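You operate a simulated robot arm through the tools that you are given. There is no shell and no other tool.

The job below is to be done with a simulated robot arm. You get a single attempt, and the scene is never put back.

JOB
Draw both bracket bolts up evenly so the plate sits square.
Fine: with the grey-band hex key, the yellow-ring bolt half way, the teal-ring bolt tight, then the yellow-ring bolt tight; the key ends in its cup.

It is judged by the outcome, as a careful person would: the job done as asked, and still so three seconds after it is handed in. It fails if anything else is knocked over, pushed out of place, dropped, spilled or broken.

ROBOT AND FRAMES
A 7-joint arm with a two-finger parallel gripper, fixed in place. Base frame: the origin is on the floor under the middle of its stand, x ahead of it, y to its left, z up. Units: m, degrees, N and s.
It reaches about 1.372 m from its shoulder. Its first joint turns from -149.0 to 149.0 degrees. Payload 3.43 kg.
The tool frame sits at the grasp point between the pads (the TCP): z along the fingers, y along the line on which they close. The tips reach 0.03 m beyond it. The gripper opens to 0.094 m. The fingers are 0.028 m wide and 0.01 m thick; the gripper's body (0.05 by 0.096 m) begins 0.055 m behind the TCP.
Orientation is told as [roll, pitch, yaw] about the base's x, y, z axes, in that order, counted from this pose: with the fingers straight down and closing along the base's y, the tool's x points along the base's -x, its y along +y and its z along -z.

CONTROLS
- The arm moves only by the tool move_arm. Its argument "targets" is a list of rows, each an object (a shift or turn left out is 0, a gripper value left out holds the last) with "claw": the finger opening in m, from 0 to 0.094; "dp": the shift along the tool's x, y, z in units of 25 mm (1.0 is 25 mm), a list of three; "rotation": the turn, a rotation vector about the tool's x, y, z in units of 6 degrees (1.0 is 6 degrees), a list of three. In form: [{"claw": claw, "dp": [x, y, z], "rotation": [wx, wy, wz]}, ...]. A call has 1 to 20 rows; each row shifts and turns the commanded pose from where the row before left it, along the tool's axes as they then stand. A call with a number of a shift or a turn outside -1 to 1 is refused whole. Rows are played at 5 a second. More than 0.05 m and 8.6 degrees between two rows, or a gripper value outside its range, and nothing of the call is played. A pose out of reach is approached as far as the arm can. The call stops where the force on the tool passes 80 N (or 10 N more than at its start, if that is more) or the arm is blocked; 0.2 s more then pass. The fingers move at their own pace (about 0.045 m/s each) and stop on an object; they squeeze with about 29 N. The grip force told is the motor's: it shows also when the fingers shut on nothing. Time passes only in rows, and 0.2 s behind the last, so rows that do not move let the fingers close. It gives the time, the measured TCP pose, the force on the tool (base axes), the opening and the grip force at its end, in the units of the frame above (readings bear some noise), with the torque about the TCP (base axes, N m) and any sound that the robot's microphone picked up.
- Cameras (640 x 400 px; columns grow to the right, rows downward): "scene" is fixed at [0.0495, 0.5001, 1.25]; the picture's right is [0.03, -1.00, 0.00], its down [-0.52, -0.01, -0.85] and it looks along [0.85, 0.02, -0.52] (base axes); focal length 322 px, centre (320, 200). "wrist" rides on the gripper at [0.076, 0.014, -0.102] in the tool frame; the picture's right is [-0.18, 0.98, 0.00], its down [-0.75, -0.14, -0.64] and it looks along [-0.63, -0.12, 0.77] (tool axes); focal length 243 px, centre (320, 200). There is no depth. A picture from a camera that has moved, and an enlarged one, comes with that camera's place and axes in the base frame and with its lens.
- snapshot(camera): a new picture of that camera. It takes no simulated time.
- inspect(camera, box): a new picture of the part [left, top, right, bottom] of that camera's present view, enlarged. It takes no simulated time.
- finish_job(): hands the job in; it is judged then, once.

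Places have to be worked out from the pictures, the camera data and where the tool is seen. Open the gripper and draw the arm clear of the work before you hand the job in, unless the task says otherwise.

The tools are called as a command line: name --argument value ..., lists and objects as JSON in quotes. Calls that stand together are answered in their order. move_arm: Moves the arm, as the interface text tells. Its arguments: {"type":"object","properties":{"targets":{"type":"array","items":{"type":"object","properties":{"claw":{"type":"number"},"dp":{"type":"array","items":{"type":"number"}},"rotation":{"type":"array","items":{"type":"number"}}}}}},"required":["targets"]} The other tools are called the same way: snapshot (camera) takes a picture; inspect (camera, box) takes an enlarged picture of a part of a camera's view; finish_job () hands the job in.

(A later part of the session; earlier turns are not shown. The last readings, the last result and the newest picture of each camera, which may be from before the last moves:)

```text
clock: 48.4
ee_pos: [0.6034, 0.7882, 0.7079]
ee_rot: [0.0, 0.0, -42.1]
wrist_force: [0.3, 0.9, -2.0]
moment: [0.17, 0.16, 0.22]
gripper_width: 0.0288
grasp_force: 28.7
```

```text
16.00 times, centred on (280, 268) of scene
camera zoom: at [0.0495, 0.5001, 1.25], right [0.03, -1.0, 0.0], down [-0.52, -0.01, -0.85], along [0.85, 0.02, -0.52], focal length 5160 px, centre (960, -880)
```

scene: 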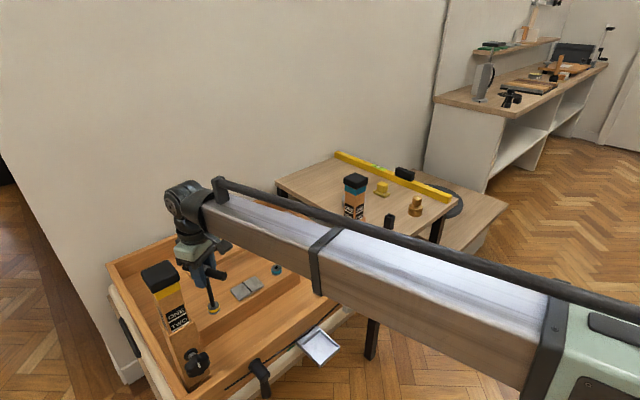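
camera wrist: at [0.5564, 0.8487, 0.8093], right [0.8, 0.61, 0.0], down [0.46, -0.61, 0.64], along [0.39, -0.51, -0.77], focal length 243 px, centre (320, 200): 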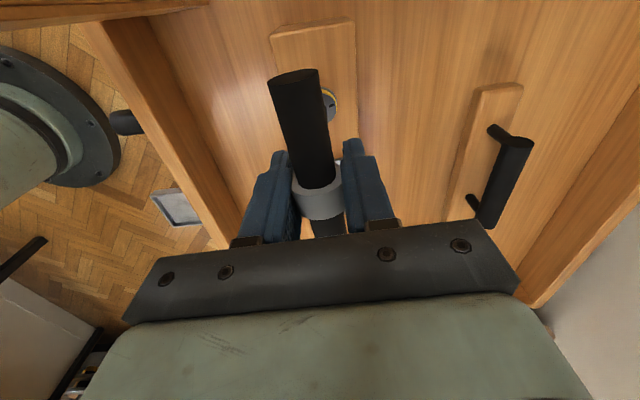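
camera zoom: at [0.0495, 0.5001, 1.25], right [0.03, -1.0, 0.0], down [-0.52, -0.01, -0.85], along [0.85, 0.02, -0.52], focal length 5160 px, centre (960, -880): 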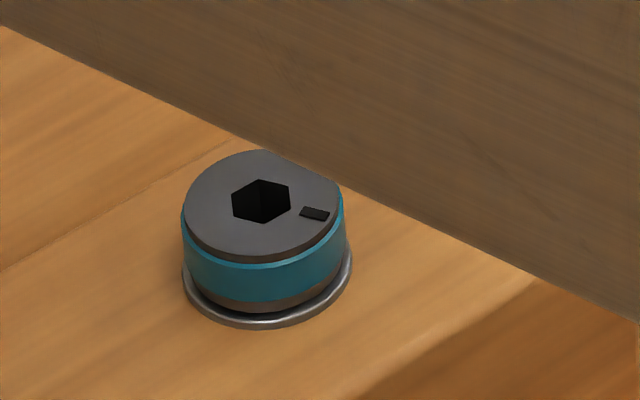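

Measured from the mark, the bolt itself has turned about 168° (the key has roughly 10° of slack), and the plate skew is about 8°. I've probably gone a bit past half way, so I'll back the bolt off gently and watch how the plate responds.

move_arm --targets '[{"rotation": [0, 0, -0.5]}, {"rotation": [0, 0, -0.5]}, {"rotation": [0, 0, -0.5]}, {"rotation": [0, 0, -0.5]}, {"rotation": [0, 0, -0.5]}, {"rotation": [0, 0, -0.5]}, {}]'

inspect --camera "wrist" --box '[300, 60, 360, 120]'

inspect --camera "scene" --box '[220, 276, 260, 304]'

inspect --camera "scene" --box '[204, 296, 222, 310]'

```text
clock: 50.0
ee_pos: [0.6042, 0.7872, 0.7085]
ee_rot: [0.0, 0.0, -23.9]
wrist_force: [0.5, -0.4, -1.0]
moment: [-0.05, 0.05, -0.07]
gripper_width: 0.0287
grasp_force: 29.0
```

```text
6.67 times, centred on (330, 90) of wrist
camera zoom: at [0.5397, 0.831, 0.8094], right [0.57, 0.82, 0.0], down [0.63, -0.43, 0.64], along [0.53, -0.36, -0.77], focal length 1618 px, centre (253, 933)
```

zoom: 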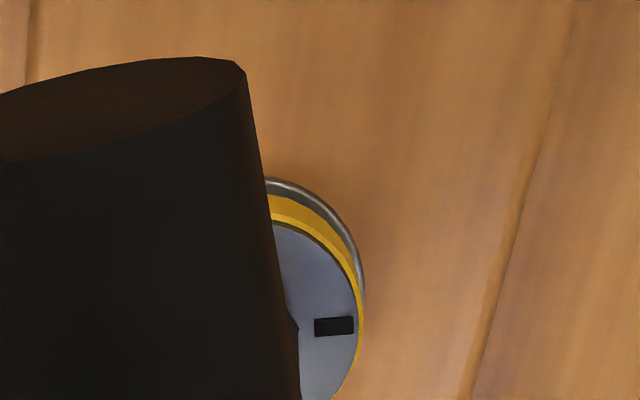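

```text
14.29 times, centred on (240, 290) of scene
camera zoom: at [0.0495, 0.5001, 1.25], right [0.03, -1.0, 0.0], down [-0.52, -0.01, -0.85], along [0.85, 0.02, -0.52], focal length 4608 px, centre (1463, -1086)
```

zoom: 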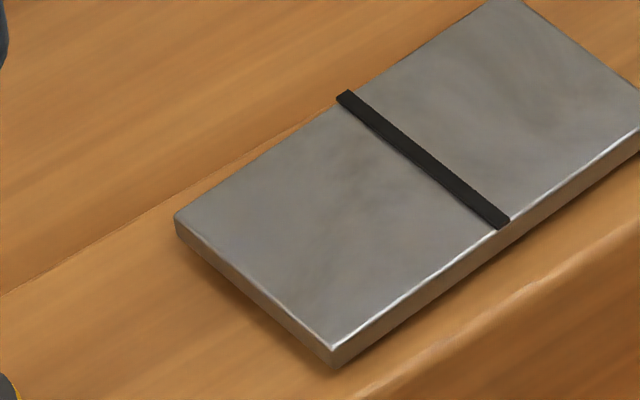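

```text
16.00 times, centred on (213, 303) of scene
camera zoom: at [0.0495, 0.5001, 1.25], right [0.03, -1.0, 0.0], down [-0.52, -0.01, -0.85], along [0.85, 0.02, -0.52], focal length 5160 px, centre (2032, -1448)
```

zoom: 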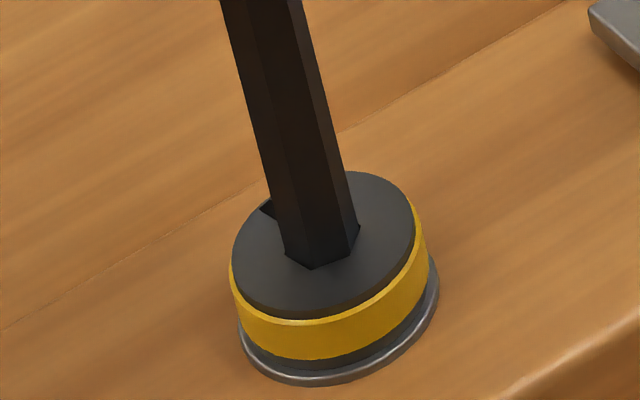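

That 18° only took up slack: the bolt mark hasn't moved and the plate is unchanged. I'll continue backing off a further 12° and check again.

move_arm --targets '[{"rotation": [0, 0, -0.5]}, {"rotation": [0, 0, -0.5]}, {"rotation": [0, 0, -0.5]}, {"rotation": [0, 0, -0.5]}, {}]'

inspect --camera "wrist" --box '[300, 60, 360, 120]'

inspect --camera "scene" --box '[220, 276, 260, 304]'

inspect --camera "scene" --box '[204, 296, 222, 310]'

```text
clock: 51.2
ee_pos: [0.6041, 0.7889, 0.7079]
ee_rot: [-0.1, 0.0, -11.9]
wrist_force: [1.3, -0.5, -1.6]
moment: [0.01, 0.1, -0.17]
gripper_width: 0.0287
grasp_force: 29.0
```

```text
6.67 times, centred on (330, 90) of wrist
camera zoom: at [0.5321, 0.8168, 0.8094], right [0.38, 0.92, 0.0], down [0.71, -0.29, 0.64], along [0.59, -0.25, -0.77], focal length 1618 px, centre (253, 933)
```

zoom: 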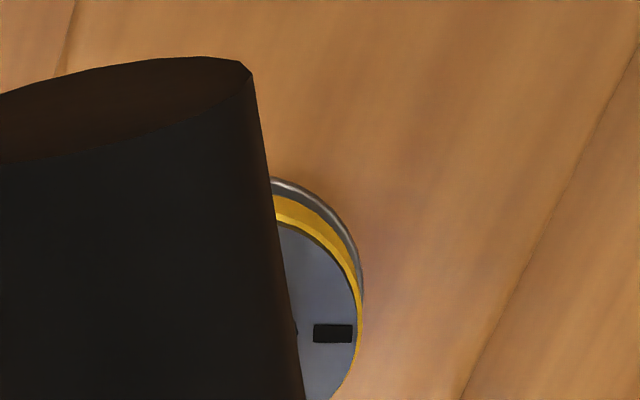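

```text
14.29 times, centred on (240, 290) of scene
camera zoom: at [0.0495, 0.5001, 1.25], right [0.03, -1.0, 0.0], down [-0.52, -0.01, -0.85], along [0.85, 0.02, -0.52], focal length 4608 px, centre (1463, -1086)
```

zoom: 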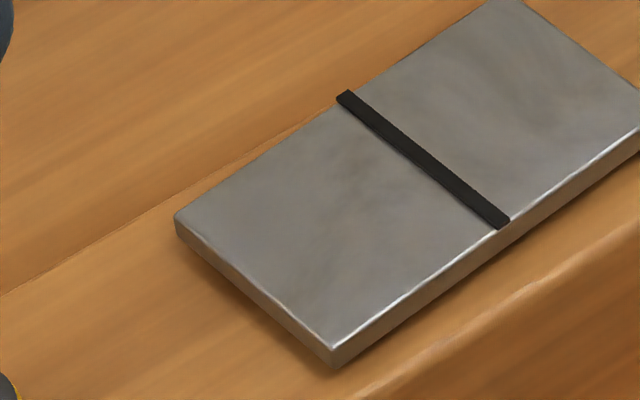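

```text
16.00 times, centred on (213, 303) of scene
camera zoom: at [0.0495, 0.5001, 1.25], right [0.03, -1.0, 0.0], down [-0.52, -0.01, -0.85], along [0.85, 0.02, -0.52], focal length 5160 px, centre (2032, -1448)
```

zoom: 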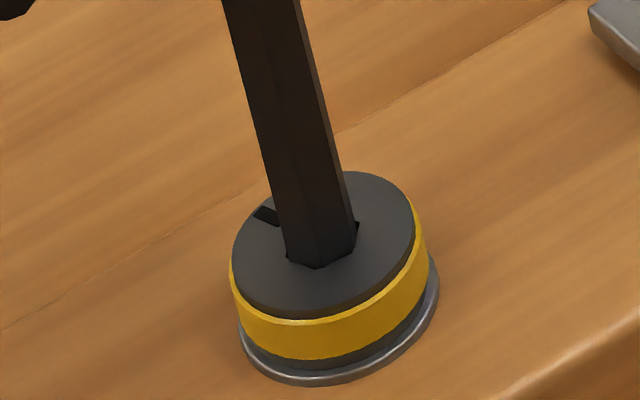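

The bolt backed off about 6° and the plate hasn't changed. I'll continue backing off another 18° to see whether the plate returns.

move_arm --targets '[{"rotation": [0, 0, -0.5]}, {"rotation": [0, 0, -0.5]}, {"rotation": [0, 0, -0.5]}, {"rotation": [0, 0, -0.5]}, {"rotation": [0, 0, -0.5]}, {"rotation": [0, 0, -0.5]}, {}]'

inspect --camera "wrist" --box '[300, 60, 360, 120]'

inspect --camera "scene" --box '[220, 276, 260, 304]'

inspect --camera "scene" --box '[204, 296, 222, 310]'

```text
clock: 52.8
ee_pos: [0.6045, 0.7891, 0.7083]
ee_rot: [0.0, 0.1, 6.2]
wrist_force: [1.6, -0.8, -4.7]
moment: [-0.01, 0.03, -0.16]
gripper_width: 0.0287
grasp_force: 29.5
```

```text
6.67 times, centred on (330, 90) of wrist
camera zoom: at [0.5265, 0.7932, 0.8096], right [0.08, 1.0, 0.0], down [0.76, -0.06, 0.64], along [0.64, -0.05, -0.77], focal length 1618 px, centre (253, 933)
```

zoom: 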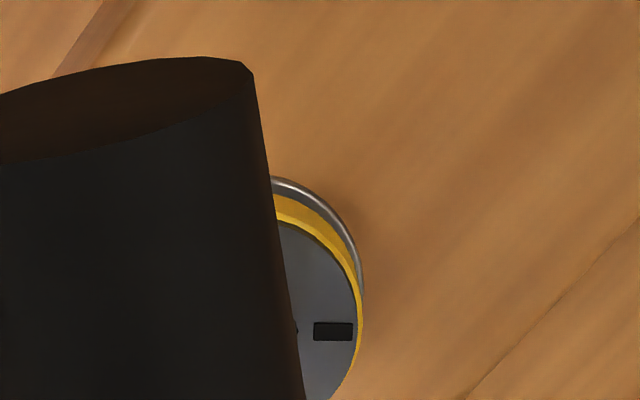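

```text
14.29 times, centred on (240, 290) of scene
camera zoom: at [0.0495, 0.5001, 1.25], right [0.03, -1.0, 0.0], down [-0.52, -0.01, -0.85], along [0.85, 0.02, -0.52], focal length 4608 px, centre (1463, -1086)
```

zoom: 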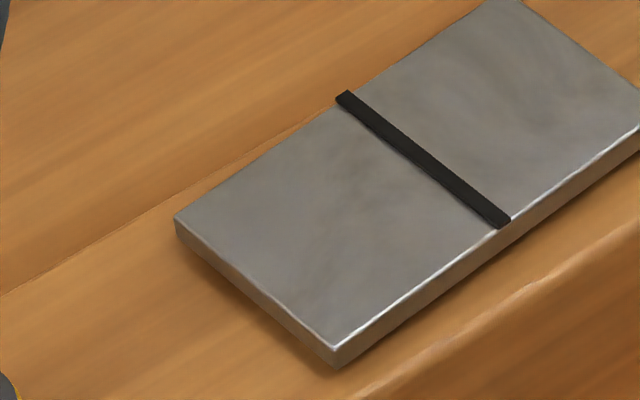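

```text
16.00 times, centred on (213, 303) of scene
camera zoom: at [0.0495, 0.5001, 1.25], right [0.03, -1.0, 0.0], down [-0.52, -0.01, -0.85], along [0.85, 0.02, -0.52], focal length 5160 px, centre (2032, -1448)
```

zoom: 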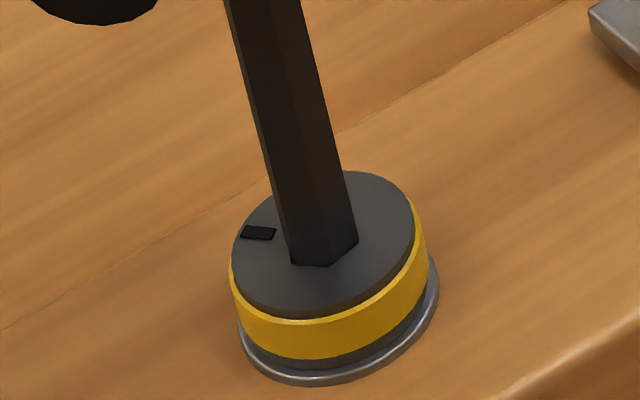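

The bolt came back another ~18° (about 142° total) but the plate stays skewed. I'll take a careful reference of the plate and the wider scene before doing anything else.

inspect --camera "scene" --box '[226, 272, 266, 302]'

inspect --camera "scene" --box '[130, 220, 290, 345]'

snapshot --camera "scene"

snapshot --camera "wrist"

```text
13.33 times, centred on (246, 287) of scene
camera zoom: at [0.0495, 0.5001, 1.25], right [0.03, -1.0, 0.0], down [-0.52, -0.01, -0.85], along [0.85, 0.02, -0.52], focal length 4300 px, centre (1307, -960)
```

zoom: 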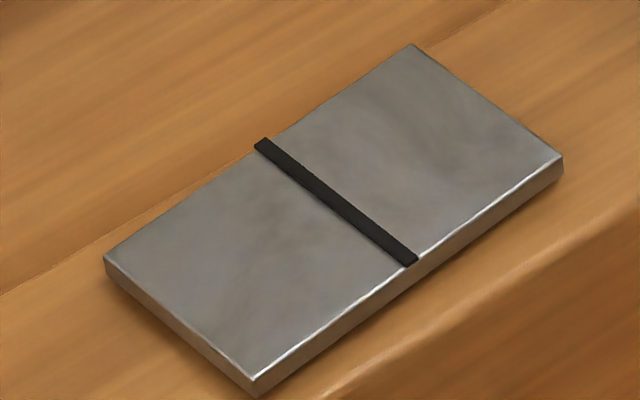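

```text
3.20 times, centred on (210, 282) of scene
camera zoom: at [0.0495, 0.5001, 1.25], right [0.03, -1.0, 0.0], down [-0.52, -0.01, -0.85], along [0.85, 0.02, -0.52], focal length 1032 px, centre (672, -64)
```

zoom: 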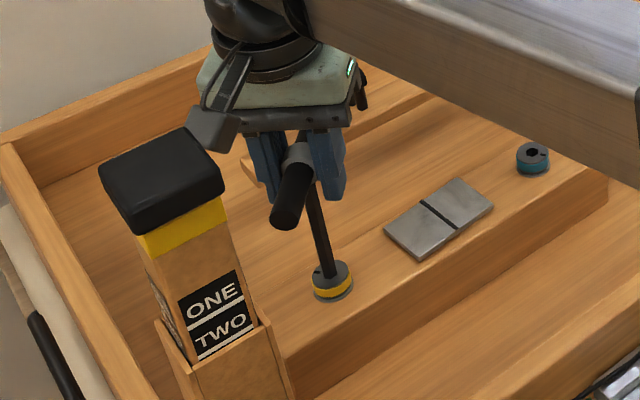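

```text
taken
```

scene: 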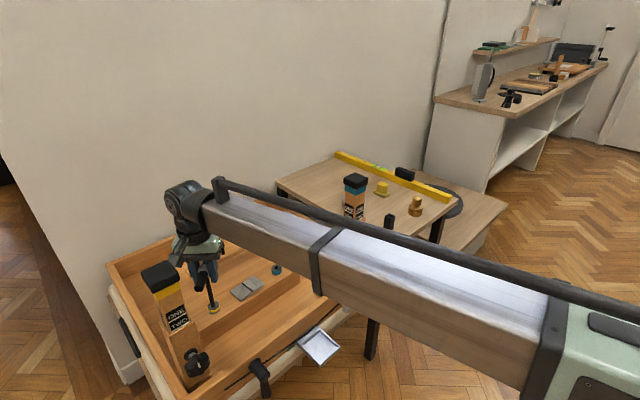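

```text
taken
camera wrist: at [0.5265, 0.7932, 0.8096], right [0.08, 1.0, 0.0], down [0.76, -0.06, 0.64], along [0.64, -0.05, -0.77], focal length 243 px, centre (320, 200)
```

wrist: 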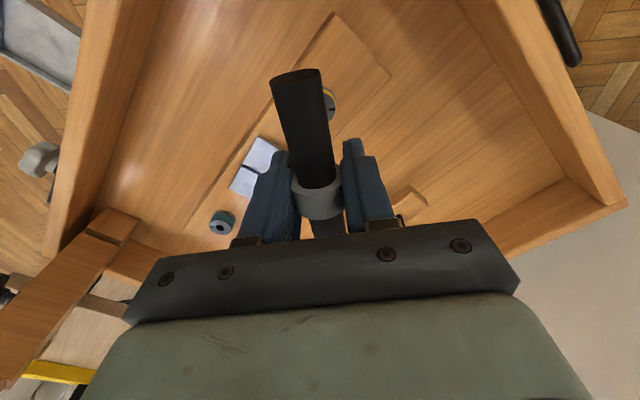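

Plate skew appears latched at about 8°; it wasn't reversed by backing off. The yellow bolt now sits near 142°, about where resistance began and the plate first moved, which is my best reading of "half way". I'll centre the key in its play to relieve torque, then withdraw it straight up.

move_arm --targets '[{"rotation": [0, 0, 0.5]}, {"rotation": [0, 0, 0.5]}, {"rotation": [0, 0, 0.4]}, {"dp": [0, 0, -0.15]}, {"dp": [0, 0, -0.2]}, {"dp": [0, 0, -0.25]}, {"dp": [0, 0, -0.4]}, {}]'

inspect --camera "scene" --box '[196, 284, 228, 312]'

inspect --camera "scene" --box '[226, 272, 266, 302]'

```text
clock: 54.6
ee_pos: [0.604, 0.7885, 0.7324]
ee_rot: [0.1, 0.0, -2.4]
wrist_force: [-0.1, -0.1, -2.1]
moment: [-0.01, -0.04, 0.03]
gripper_width: 0.0288
grasp_force: 28.9
```

```text
14.29 times, centred on (212, 298) of scene
camera zoom: at [0.0495, 0.5001, 1.25], right [0.03, -1.0, 0.0], down [-0.52, -0.01, -0.85], along [0.85, 0.02, -0.52], focal length 4608 px, centre (1863, -1200)
```

zoom: 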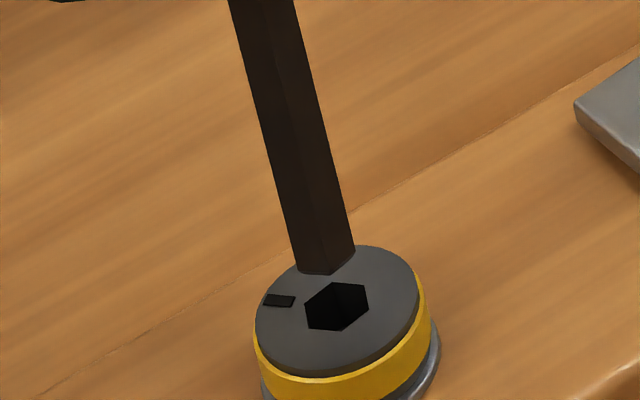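

```text
13.33 times, centred on (246, 287) of scene
camera zoom: at [0.0495, 0.5001, 1.25], right [0.03, -1.0, 0.0], down [-0.52, -0.01, -0.85], along [0.85, 0.02, -0.52], focal length 4300 px, centre (1307, -960)
```

zoom: 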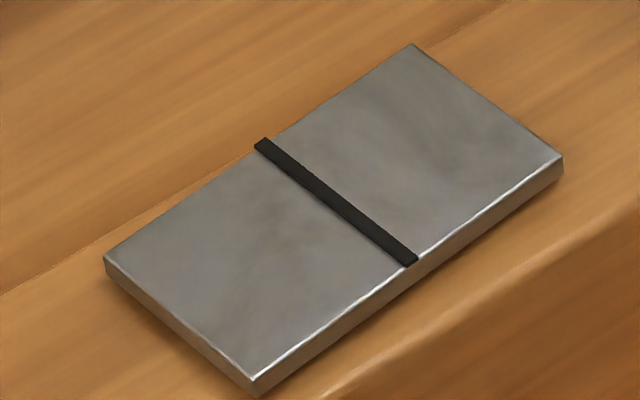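

The key is out cleanly; the yellow bolt rests at about 142° of turn. Now I'll lift to z≈0.90 and move over the teal bolt.

move_arm --targets '[{"dp": [0, 0, -0.95]}, {"dp": [0, 0, -0.95]}, {"dp": [0, 0, -0.95]}, {"dp": [0, 0, -0.95]}, {"dp": [0, 0, -0.95]}, {"dp": [0, 0, -0.95]}, {"dp": [0, 0, -0.95]}, {"dp": [-0.976, -0.9, 0]}, {"dp": [-0.976, -0.9, 0]}, {"dp": [-0.976, -0.9, 0]}, {"dp": [-0.976, -0.9, 0]}, {"dp": [-0.976, -0.9, 0]}, {"dp": [-0.976, -0.9, 0]}, {}]'

move_arm --targets '[{"rotation": [0, 0, -1]}, {"rotation": [0, 0, -1]}, {"rotation": [0, 0, -1]}, {"rotation": [0, 0, -1]}, {"rotation": [0, 0, -1]}, {"rotation": [0, 0, -1]}, {"rotation": [0, 0, -1]}, {"rotation": [0, 0, -1]}, {"rotation": [0, 0, -1]}, {"rotation": [0, 0, -1]}, {"rotation": [0, 0, -1]}, {"rotation": [0, 0, -1]}, {"rotation": [0, 0, -1]}, {"rotation": [0, 0, -1]}, {"rotation": [0, 0, -1]}, {"rotation": [0, 0, -1]}, {"rotation": [0, 0, -1]}, {"rotation": [0, 0, -0.82]}, {}]'

snapshot --camera "scene"

snapshot --camera "wrist"

```text
clock: 57.6
ee_pos: [0.7454, 0.6474, 0.8989]
ee_rot: [0.0, 0.1, -2.4]
wrist_force: [0.8, -0.8, -0.7]
moment: [-0.02, 0.03, -0.02]
gripper_width: 0.0285
grasp_force: 29.1
```

```text
clock: 61.6
ee_pos: [0.745, 0.6479, 0.901]
ee_rot: [0.0, 0.0, 104.6]
wrist_force: [0.7, 0.2, -0.7]
moment: [-0.03, -0.01, -0.03]
gripper_width: 0.0285
grasp_force: 29.1
```

```text
taken
```

scene: 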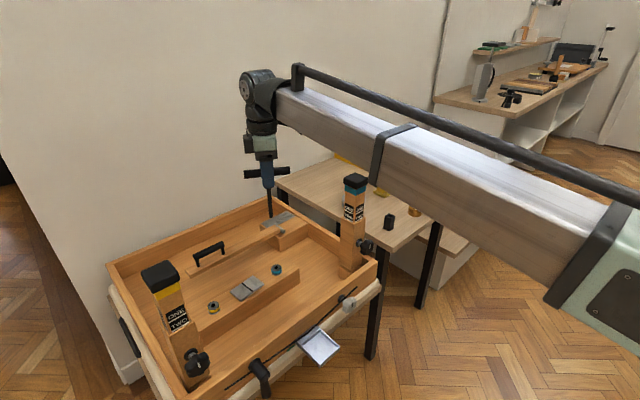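

```text
taken
camera wrist: at [0.7498, 0.5688, 1.0012], right [-1.0, -0.07, 0.0], down [-0.05, 0.76, 0.64], along [-0.04, 0.64, -0.77], focal length 243 px, centre (320, 200)
```

wrist: 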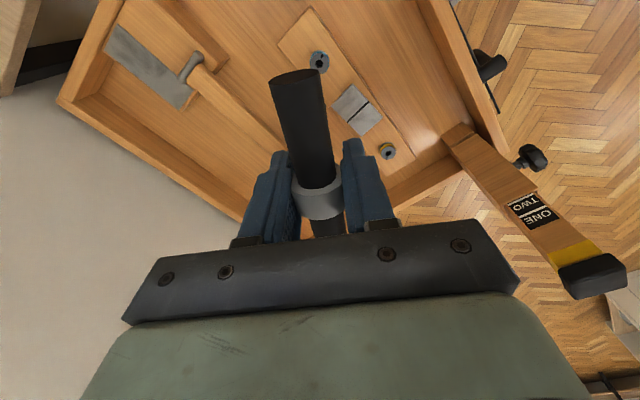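

Over the teal bolt at yaw 104.5°, which suits its hex. To get a longer clockwise stroke I'll try adding another 60° of yaw here in free air.

move_arm --targets '[{"rotation": [0, 0, -1]}, {"rotation": [0, 0, -1]}, {"rotation": [0, 0, -1]}, {"rotation": [0, 0, -1]}, {"rotation": [0, 0, -1]}, {"rotation": [0, 0, -1]}, {"rotation": [0, 0, -1]}, {"rotation": [0, 0, -1]}, {"rotation": [0, 0, -1]}, {"rotation": [0, 0, -1]}, {}, {}]'

snapshot --camera "wrist"

```text
clock: 64.2
ee_pos: [0.7441, 0.6479, 0.898]
ee_rot: [0.1, -0.1, 164.6]
wrist_force: [-0.6, -1.3, -1.9]
moment: [0.01, -0.03, 0.0]
gripper_width: 0.0286
grasp_force: 28.9
```

```text
taken
camera wrist: at [0.8139, 0.6124, 1.001], right [-0.44, -0.9, 0.0], down [-0.69, 0.34, 0.64], along [-0.58, 0.28, -0.77], focal length 243 px, centre (320, 200)
```

wrist: 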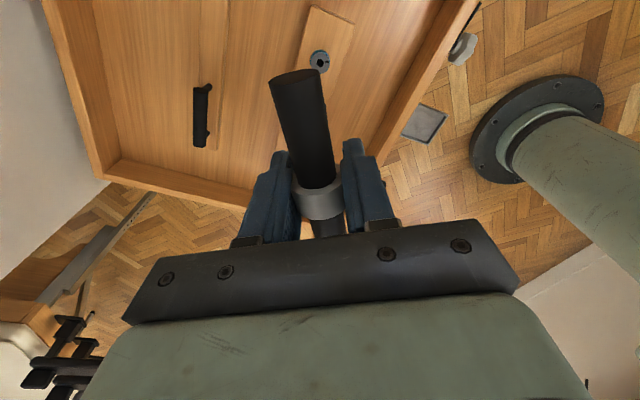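

Yaw 164.5° is reachable too. Descending so the tip hovers about 14 mm above the teal bolt, then checking alignment.

move_arm --targets '[{"dp": [0, 0, 0.95]}, {"dp": [0, 0, 0.95]}, {"dp": [0, 0, 0.95]}, {"dp": [0, 0, 0.95]}, {"dp": [0, 0, 0.95]}, {"dp": [0, 0, 0.95]}, {"dp": [0, 0, 0.9]}, {}, {}]'

inspect --camera "scene" --box '[262, 250, 294, 278]'

inspect --camera "wrist" --box '[300, 60, 360, 120]'

snapshot --camera "scene"

```text
clock: 66.2
ee_pos: [0.7446, 0.6479, 0.7353]
ee_rot: [0.0, 0.0, 164.5]
wrist_force: [1.1, 0.7, -1.7]
moment: [0.02, -0.01, 0.02]
gripper_width: 0.0286
grasp_force: 29.5
```

```text
14.29 times, centred on (278, 264) of scene
camera zoom: at [0.0495, 0.5001, 1.25], right [0.03, -1.0, 0.0], down [-0.52, -0.01, -0.85], along [0.85, 0.02, -0.52], focal length 4608 px, centre (920, -714)
```

zoom: 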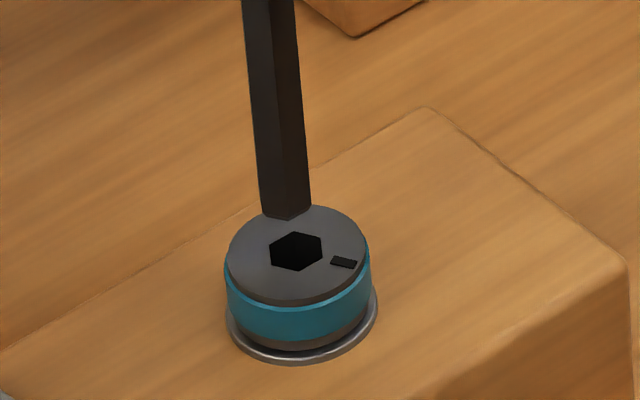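

```text
6.67 times, centred on (330, 90) of wrist
camera zoom: at [0.8139, 0.6124, 0.8356], right [-0.44, -0.9, 0.0], down [-0.69, 0.34, 0.64], along [-0.58, 0.28, -0.77], focal length 1618 px, centre (253, 933)
```

zoom: 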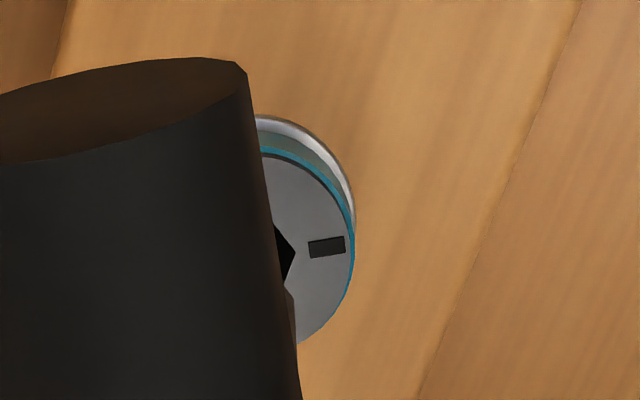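

```text
taken
```

scene: 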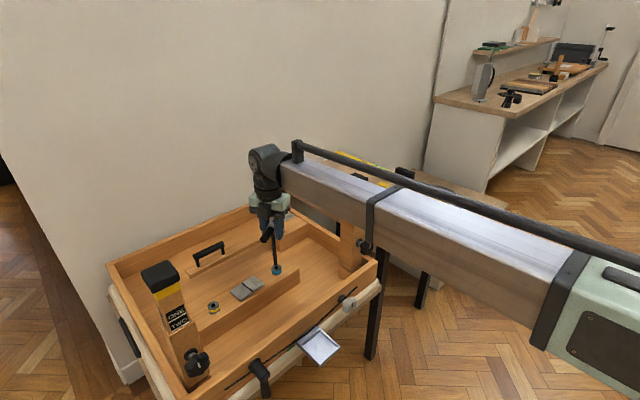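

The tip needs about 0.9 mm in −y; rotation looks parallel. Correcting and lowering to about 4 mm above for a finer check.

move_arm --targets '[{"dp": [0.017, 0.033, 0.18]}, {"dp": [0, 0, 0.18]}, {}, {}]'

inspect --camera "scene" --box '[269, 261, 287, 275]'

inspect --camera "wrist" --box '[300, 60, 360, 120]'

```text
clock: 67.2
ee_pos: [0.7446, 0.6463, 0.7254]
ee_rot: [0.0, 0.0, 164.5]
wrist_force: [-0.3, -0.2, -2.2]
moment: [0.0, 0.01, -0.01]
gripper_width: 0.0286
grasp_force: 29.4
```

```text
16.00 times, centred on (278, 268) of scene
camera zoom: at [0.0495, 0.5001, 1.25], right [0.03, -1.0, 0.0], down [-0.52, -0.01, -0.85], along [0.85, 0.02, -0.52], focal length 5160 px, centre (992, -888)
```

zoom: 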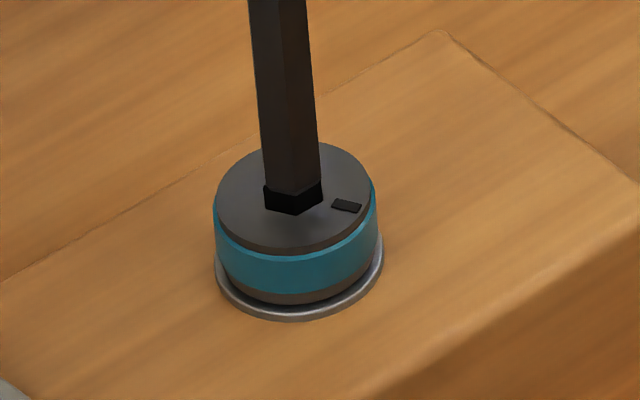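

```text
6.67 times, centred on (330, 90) of wrist
camera zoom: at [0.8138, 0.611, 0.827], right [-0.44, -0.9, 0.0], down [-0.69, 0.34, 0.64], along [-0.58, 0.28, -0.77], focal length 1618 px, centre (253, 933)
```

zoom: 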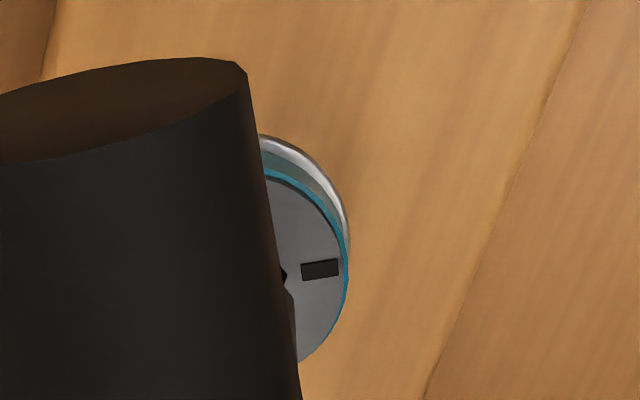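

Nicely aligned, within about half a millimetre. A small +x trim and a gentle descent into the socket.

move_arm --targets '[{"dp": [0.014, -0.008, 0.08]}, {"dp": [0, 0, 0.06]}, {"dp": [0, 0, 0.06]}, {"dp": [0, 0, 0.04]}, {"dp": [0, 0, 0.04]}, {}]'

inspect --camera "scene" --box '[269, 261, 287, 275]'

```text
clock: 68.6
ee_pos: [0.7454, 0.646, 0.7187]
ee_rot: [0.1, 0.1, 164.5]
wrist_force: [1.9, -0.3, -1.0]
moment: [-0.04, -0.28, 0.01]
gripper_width: 0.0289
grasp_force: 29.1
```

```text
16.00 times, centred on (278, 268) of scene
camera zoom: at [0.0495, 0.5001, 1.25], right [0.03, -1.0, 0.0], down [-0.52, -0.01, -0.85], along [0.85, 0.02, -0.52], focal length 5160 px, centre (992, -888)
```

zoom: 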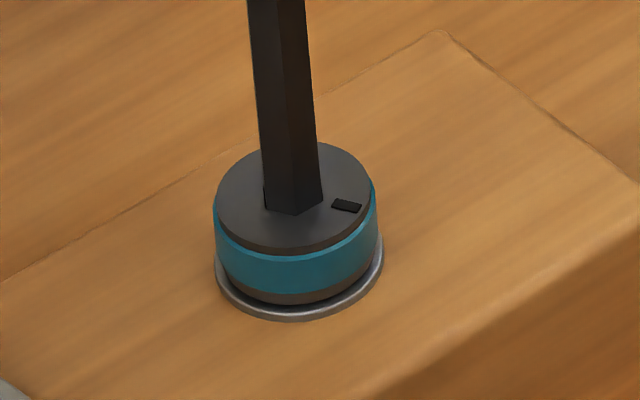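

It's in, with only a small side force and no vertical load. Continuing down to seat the key.

move_arm --targets '[{"dp": [-0.008, 0, 0.08]}, {"dp": [0, 0, 0.08]}, {"dp": [0, 0, 0.08]}, {"dp": [0, 0, 0.08]}, {"dp": [0, 0, 0.06]}, {}]'

inspect --camera "scene" --box '[269, 261, 287, 275]'

```text
clock: 70.0
ee_pos: [0.7451, 0.6467, 0.7084]
ee_rot: [0.1, 0.1, 164.4]
wrist_force: [3.1, -0.2, 2.4]
moment: [-0.06, -0.38, 0.01]
gripper_width: 0.0287
grasp_force: 28.6
```

```text
16.00 times, centred on (278, 268) of scene
camera zoom: at [0.0495, 0.5001, 1.25], right [0.03, -1.0, 0.0], down [-0.52, -0.01, -0.85], along [0.85, 0.02, -0.52], focal length 5160 px, centre (992, -888)
```

zoom: 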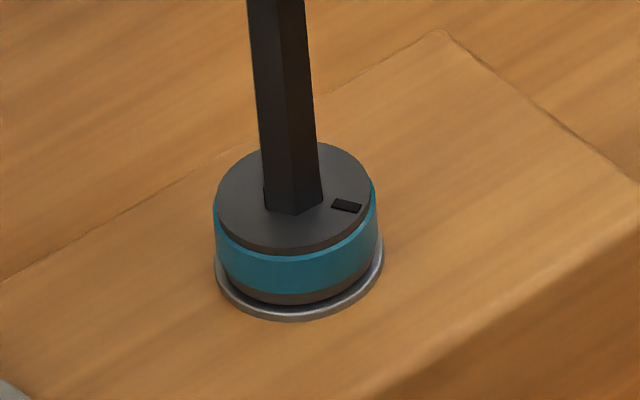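

Seated in the teal bolt. I'll trim the side load and turn clockwise 90°, then check the plate, mark and torque.

move_arm --targets '[{"dp": [0.014, 0, -0.01], "rotation": [0, 0, 0.9]}, {"rotation": [0, 0, 0.9]}, {"rotation": [0, 0, 0.9]}, {"rotation": [0, 0, 0.9]}, {"rotation": [0, 0, 0.9]}, {"rotation": [0, 0, 0.9]}, {"rotation": [0, 0, 0.9]}, {"rotation": [0, 0, 0.9]}, {"rotation": [0, 0, 0.9]}, {"rotation": [0, 0, 0.9]}, {"rotation": [0, 0, 0.9]}, {"rotation": [0, 0, 0.9]}, {"rotation": [0, 0, 0.9]}, {"rotation": [0, 0, 0.9]}, {"rotation": [0, 0, 0.9]}, {"rotation": [0, 0, 0.9]}, {"rotation": [0, 0, 0.6]}]'

inspect --camera "scene" --box '[269, 261, 287, 275]'

inspect --camera "scene" --box '[226, 272, 266, 302]'

snapshot --camera "scene"

```text
clock: 73.6
ee_pos: [0.7461, 0.6478, 0.7081]
ee_rot: [0.0, -0.1, 74.5]
wrist_force: [-0.2, 3.1, -6.1]
moment: [0.24, -0.14, 0.01]
gripper_width: 0.0287
grasp_force: 28.7
```

```text
16.00 times, centred on (278, 268) of scene
camera zoom: at [0.0495, 0.5001, 1.25], right [0.03, -1.0, 0.0], down [-0.52, -0.01, -0.85], along [0.85, 0.02, -0.52], focal length 5160 px, centre (992, -888)
```

zoom: 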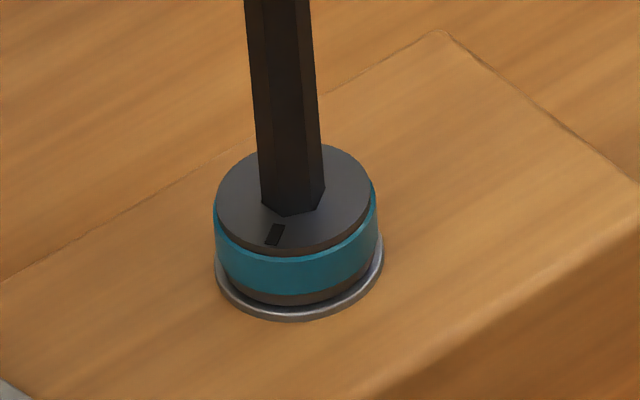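

```text
13.33 times, centred on (246, 287) of scene
camera zoom: at [0.0495, 0.5001, 1.25], right [0.03, -1.0, 0.0], down [-0.52, -0.01, -0.85], along [0.85, 0.02, -0.52], focal length 4300 px, centre (1307, -960)
```

zoom: 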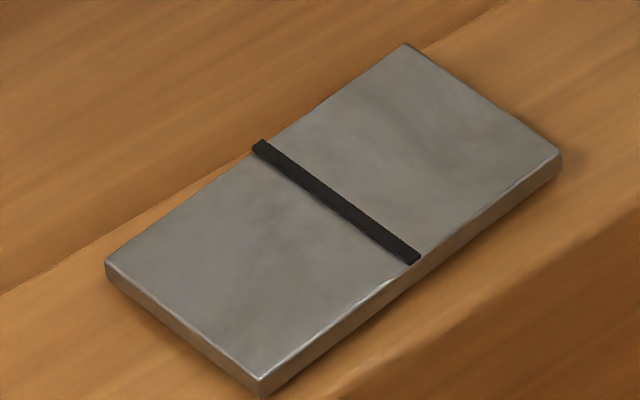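

```text
taken
```

scene: 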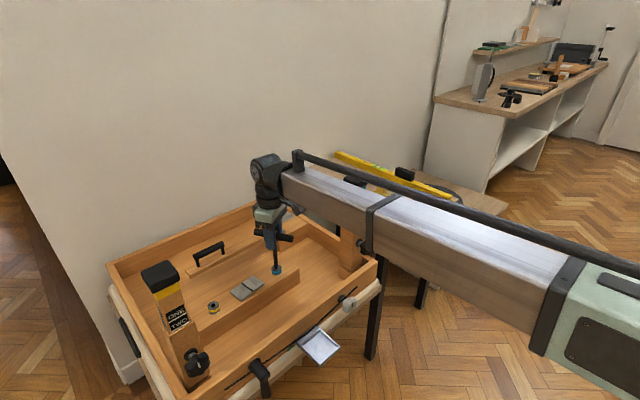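

The plate's skew has grown slightly (to about 10°) while turning teal, which is odd. I'll pause with no motion for a couple of seconds and check whether it drifts with time or only with bolt motion.

move_arm --targets '[{}, {}, {}, {}, {}, {}, {}, {}, {}, {}]'

inspect --camera "scene" --box '[226, 272, 266, 302]'

inspect --camera "scene" --box '[180, 240, 330, 330]'

snapshot --camera "wrist"

```text
clock: 75.8
ee_pos: [0.7456, 0.6466, 0.7085]
ee_rot: [0.0, 0.0, 74.5]
wrist_force: [-0.5, -0.4, -2.7]
moment: [-0.14, 0.07, 0.03]
gripper_width: 0.0286
grasp_force: 28.8
```

```text
13.33 times, centred on (246, 287) of scene
camera zoom: at [0.0495, 0.5001, 1.25], right [0.03, -1.0, 0.0], down [-0.52, -0.01, -0.85], along [0.85, 0.02, -0.52], focal length 4300 px, centre (1307, -960)
```

zoom: 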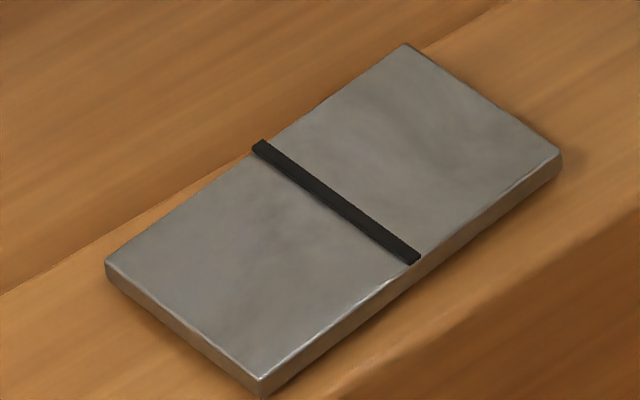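

```text
4.27 times, centred on (255, 285) of scene
camera zoom: at [0.0495, 0.5001, 1.25], right [0.03, -1.0, 0.0], down [-0.52, -0.01, -0.85], along [0.85, 0.02, -0.52], focal length 1376 px, centre (597, -163)
```

zoom: 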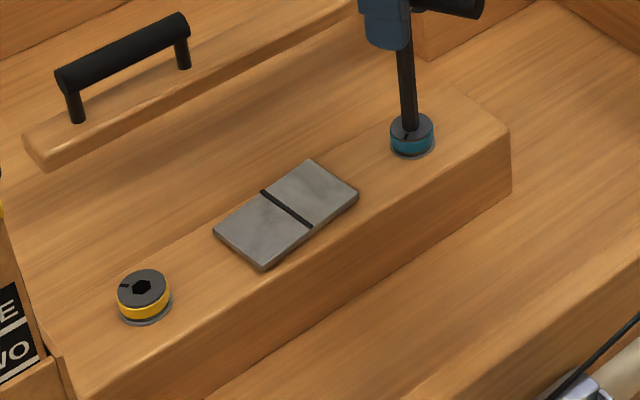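

```text
taken
camera wrist: at [0.711, 0.5755, 0.8105], right [-0.9, 0.44, 0.0], down [0.34, 0.69, 0.64], along [0.28, 0.58, -0.77], focal length 243 px, centre (320, 200)
```

wrist: 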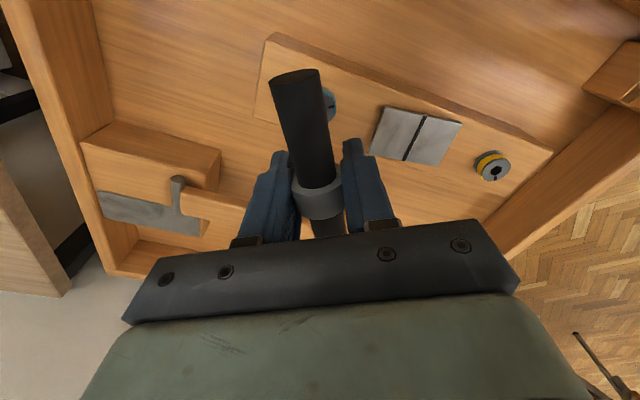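

No drift over time, so the skew changed only with bolt motion. I'll turn teal another ~40° and see whether the plate moves further and in which direction.

move_arm --targets '[{"rotation": [0, 0, 0.8]}, {"rotation": [0, 0, 0.8]}, {"rotation": [0, 0, 0.8]}, {"rotation": [0, 0, 0.8]}, {"rotation": [0, 0, 0.8]}, {"rotation": [0, 0, 0.8]}, {"rotation": [0, 0, 0.8]}, {"rotation": [0, 0, 0.8]}]'

inspect --camera "scene" --box '[226, 272, 266, 302]'

inspect --camera "scene" --box '[269, 261, 287, 275]'

```text
clock: 77.6
ee_pos: [0.7452, 0.6465, 0.709]
ee_rot: [-0.1, 0.0, 36.2]
wrist_force: [-0.5, 0.8, -3.6]
moment: [0.01, 0.09, 0.03]
gripper_width: 0.0288
grasp_force: 29.0
```

```text
13.33 times, centred on (246, 287) of scene
camera zoom: at [0.0495, 0.5001, 1.25], right [0.03, -1.0, 0.0], down [-0.52, -0.01, -0.85], along [0.85, 0.02, -0.52], focal length 4300 px, centre (1307, -960)
```

zoom: 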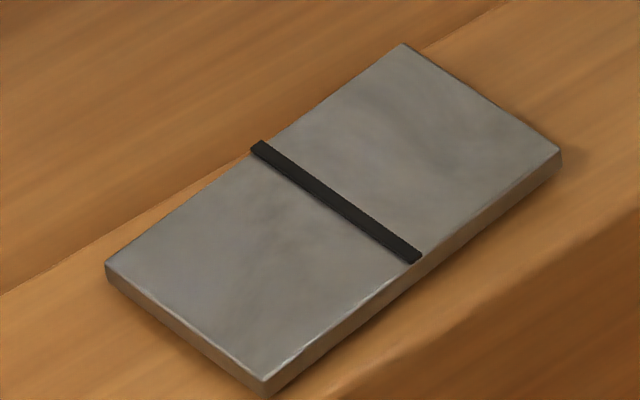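

```text
16.00 times, centred on (278, 268) of scene
camera zoom: at [0.0495, 0.5001, 1.25], right [0.03, -1.0, 0.0], down [-0.52, -0.01, -0.85], along [0.85, 0.02, -0.52], focal length 5160 px, centre (992, -888)
```

zoom: 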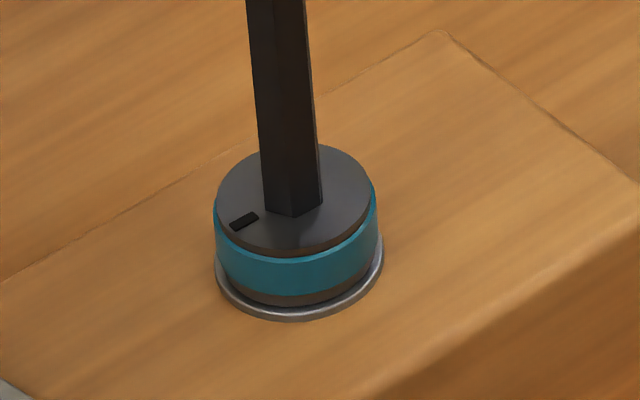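

The plate crept a little more, perhaps 0.7°. I'll keep drawing up the teal bolt, since the instructions have it go tight now, watching torque and plate.

move_arm --targets '[{"rotation": [0, 0, 0.8]}, {"rotation": [0, 0, 0.8]}, {"rotation": [0, 0, 0.8]}, {"rotation": [0, 0, 0.8]}, {"rotation": [0, 0, 0.8]}, {"rotation": [0, 0, 0.8]}]'

inspect --camera "scene" --box '[226, 272, 266, 302]'

inspect --camera "scene" --box '[269, 261, 287, 275]'

```text
clock: 79.0
ee_pos: [0.745, 0.6469, 0.7085]
ee_rot: [-0.1, 0.0, 7.3]
wrist_force: [0.4, 1.6, -2.6]
moment: [0.06, -0.09, 0.05]
gripper_width: 0.0289
grasp_force: 29.0
```

```text
13.33 times, centred on (246, 287) of scene
camera zoom: at [0.0495, 0.5001, 1.25], right [0.03, -1.0, 0.0], down [-0.52, -0.01, -0.85], along [0.85, 0.02, -0.52], focal length 4300 px, centre (1307, -960)
```

zoom: 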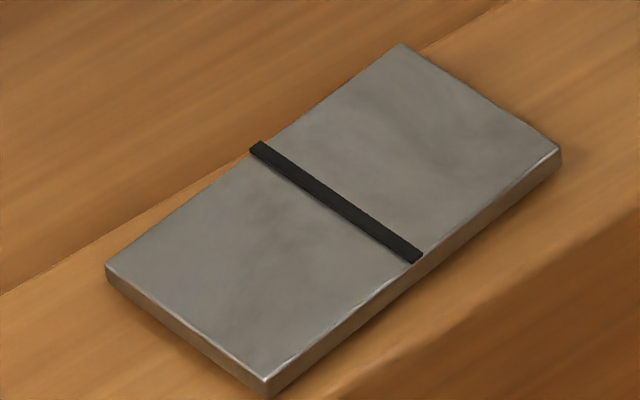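

```text
16.00 times, centred on (278, 268) of scene
camera zoom: at [0.0495, 0.5001, 1.25], right [0.03, -1.0, 0.0], down [-0.52, -0.01, -0.85], along [0.85, 0.02, -0.52], focal length 5160 px, centre (992, -888)
```

zoom: 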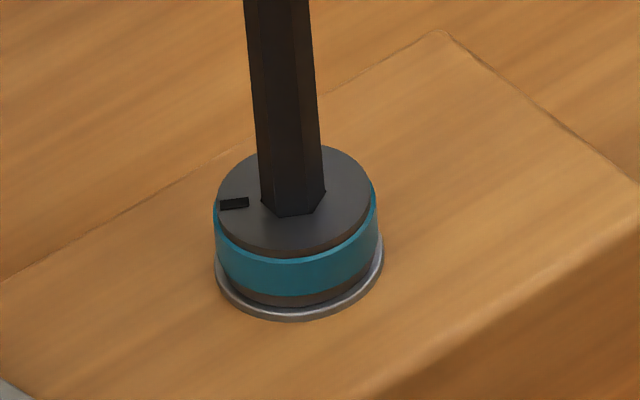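

Teal is at about 150° with low torque, and its head has come down toward the washer. Continuing in 30° steps to find where it tightens.

move_arm --targets '[{"rotation": [0, 0, 0.6]}, {"rotation": [0, 0, 0.6]}, {"rotation": [0, 0, 0.6]}, {"rotation": [0, 0, 0.6]}, {"rotation": [0, 0, 0.6]}, {"rotation": [0, 0, 0.6]}]'

inspect --camera "scene" --box '[226, 272, 266, 302]'

inspect --camera "scene" --box '[269, 261, 287, 275]'

```text
clock: 80.4
ee_pos: [0.7446, 0.647, 0.7089]
ee_rot: [0.0, 0.0, -14.3]
wrist_force: [0.6, 0.1, -5.0]
moment: [-0.06, 0.08, 0.13]
gripper_width: 0.029
grasp_force: 28.4
```

```text
13.33 times, centred on (246, 287) of scene
camera zoom: at [0.0495, 0.5001, 1.25], right [0.03, -1.0, 0.0], down [-0.52, -0.01, -0.85], along [0.85, 0.02, -0.52], focal length 4300 px, centre (1307, -960)
```

zoom: 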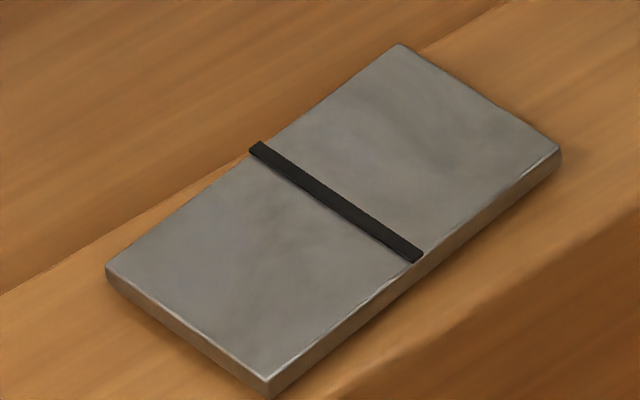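

```text
16.00 times, centred on (278, 268) of scene
camera zoom: at [0.0495, 0.5001, 1.25], right [0.03, -1.0, 0.0], down [-0.52, -0.01, -0.85], along [0.85, 0.02, -0.52], focal length 5160 px, centre (992, -888)
```

zoom: 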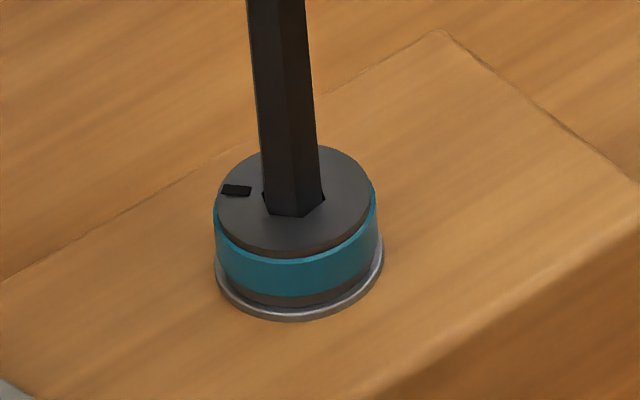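

Teal's now at about 168°, torque 0.13 N·m and rising. Continuing in small steps.

move_arm --targets '[{"rotation": [0, 0, 0.5]}, {"rotation": [0, 0, 0.5]}, {"rotation": [0, 0, 0.5]}, {"rotation": [0, 0, 0.5]}, {"rotation": [0, 0, 0.5]}, {"rotation": [0, 0, 0.5]}, {"rotation": [0, 0, 0.5]}, {"rotation": [0, 0, 0.5]}]'

inspect --camera "scene" --box '[226, 272, 266, 302]'

inspect --camera "scene" --box '[269, 261, 287, 275]'

snapshot --camera "wrist"

```text
clock: 82.2
ee_pos: [0.7448, 0.6462, 0.7082]
ee_rot: [0.0, 0.0, -38.3]
wrist_force: [0.2, 0.6, -2.5]
moment: [0.09, 0.2, 0.25]
gripper_width: 0.0286
grasp_force: 29.2
```

```text
13.33 times, centred on (246, 287) of scene
camera zoom: at [0.0495, 0.5001, 1.25], right [0.03, -1.0, 0.0], down [-0.52, -0.01, -0.85], along [0.85, 0.02, -0.52], focal length 4300 px, centre (1307, -960)
```

zoom: 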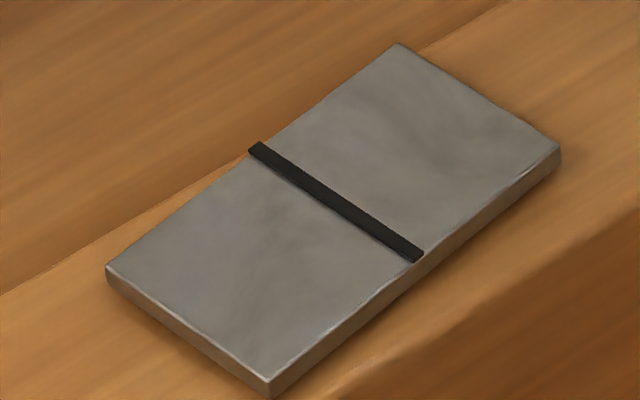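

```text
16.00 times, centred on (278, 268) of scene
camera zoom: at [0.0495, 0.5001, 1.25], right [0.03, -1.0, 0.0], down [-0.52, -0.01, -0.85], along [0.85, 0.02, -0.52], focal length 5160 px, centre (992, -888)
```

zoom: 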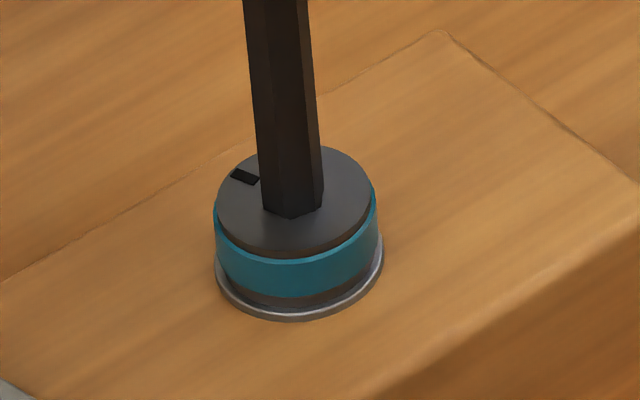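

```text
taken
camera wrist: at [0.6943, 0.704, 0.8104], right [0.75, 0.66, 0.0], down [0.5, -0.58, 0.64], along [0.42, -0.48, -0.77], focal length 243 px, centre (320, 200)
```

wrist: 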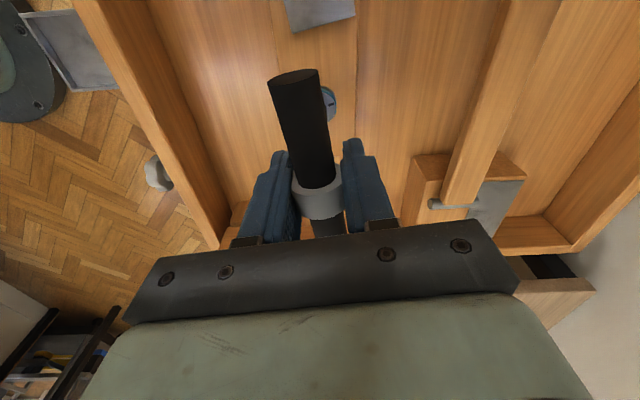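

Torque is 0.25 N·m with teal at about 189° and still turning. Continuing toward tight in small increments, watching for the bolt to stop.

move_arm --targets '[{"rotation": [0, 0, 0.5]}, {"rotation": [0, 0, 0.5]}, {"rotation": [0, 0, 0.5]}, {"rotation": [0, 0, 0.5]}, {"rotation": [0, 0, 0.5]}, {"rotation": [0, 0, 0.5]}, {"rotation": [0, 0, 0.5]}, {"rotation": [0, 0, 0.5]}]'

inspect --camera "scene" --box '[226, 272, 266, 302]'

inspect --camera "scene" --box '[269, 261, 287, 275]'

inspect --camera "wrist" --box '[240, 60, 400, 240]'

```text
clock: 84.0
ee_pos: [0.7466, 0.6466, 0.7074]
ee_rot: [0.0, 0.0, -62.3]
wrist_force: [2.5, 2.0, -2.8]
moment: [0.09, 0.16, 0.32]
gripper_width: 0.0287
grasp_force: 28.5
```

```text
13.33 times, centred on (246, 287) of scene
camera zoom: at [0.0495, 0.5001, 1.25], right [0.03, -1.0, 0.0], down [-0.52, -0.01, -0.85], along [0.85, 0.02, -0.52], focal length 4300 px, centre (1307, -960)
```

zoom: 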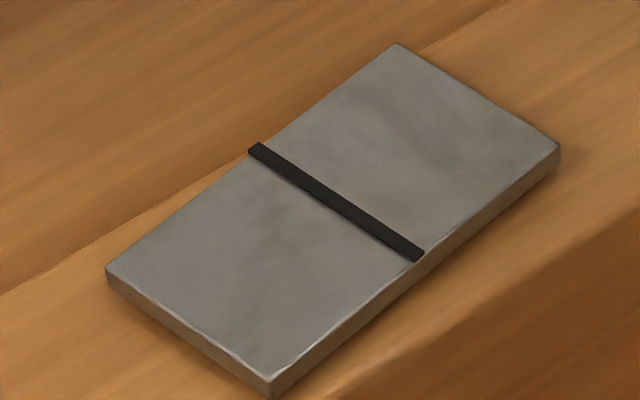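

```text
16.00 times, centred on (278, 268) of scene
camera zoom: at [0.0495, 0.5001, 1.25], right [0.03, -1.0, 0.0], down [-0.52, -0.01, -0.85], along [0.85, 0.02, -0.52], focal length 5160 px, centre (992, -888)
```

zoom: 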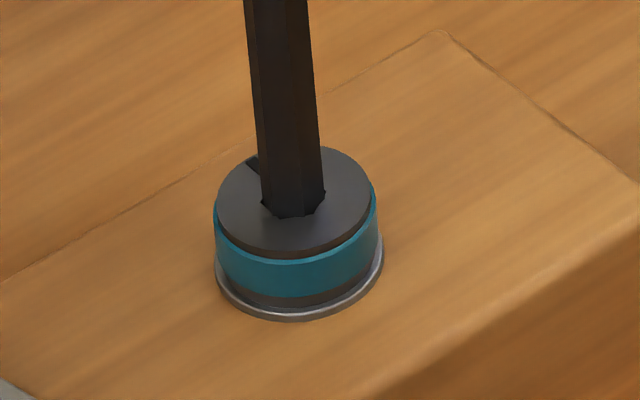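

```text
2.22 times, centred on (320, 150) of wrist
camera zoom: at [0.7225, 0.7194, 0.8104], right [0.96, 0.29, 0.0], down [0.23, -0.73, 0.64], along [0.19, -0.61, -0.77], focal length 539 px, centre (320, 311)
```

zoom: 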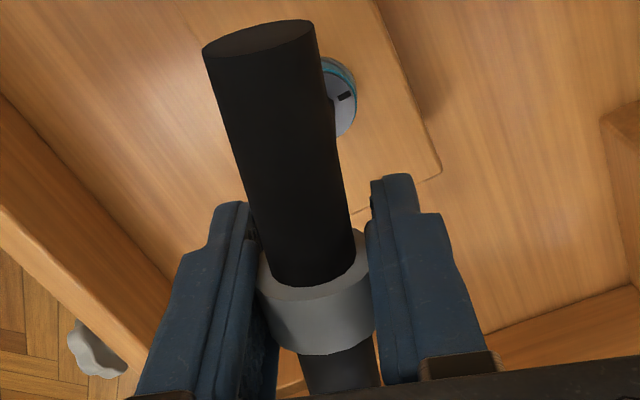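

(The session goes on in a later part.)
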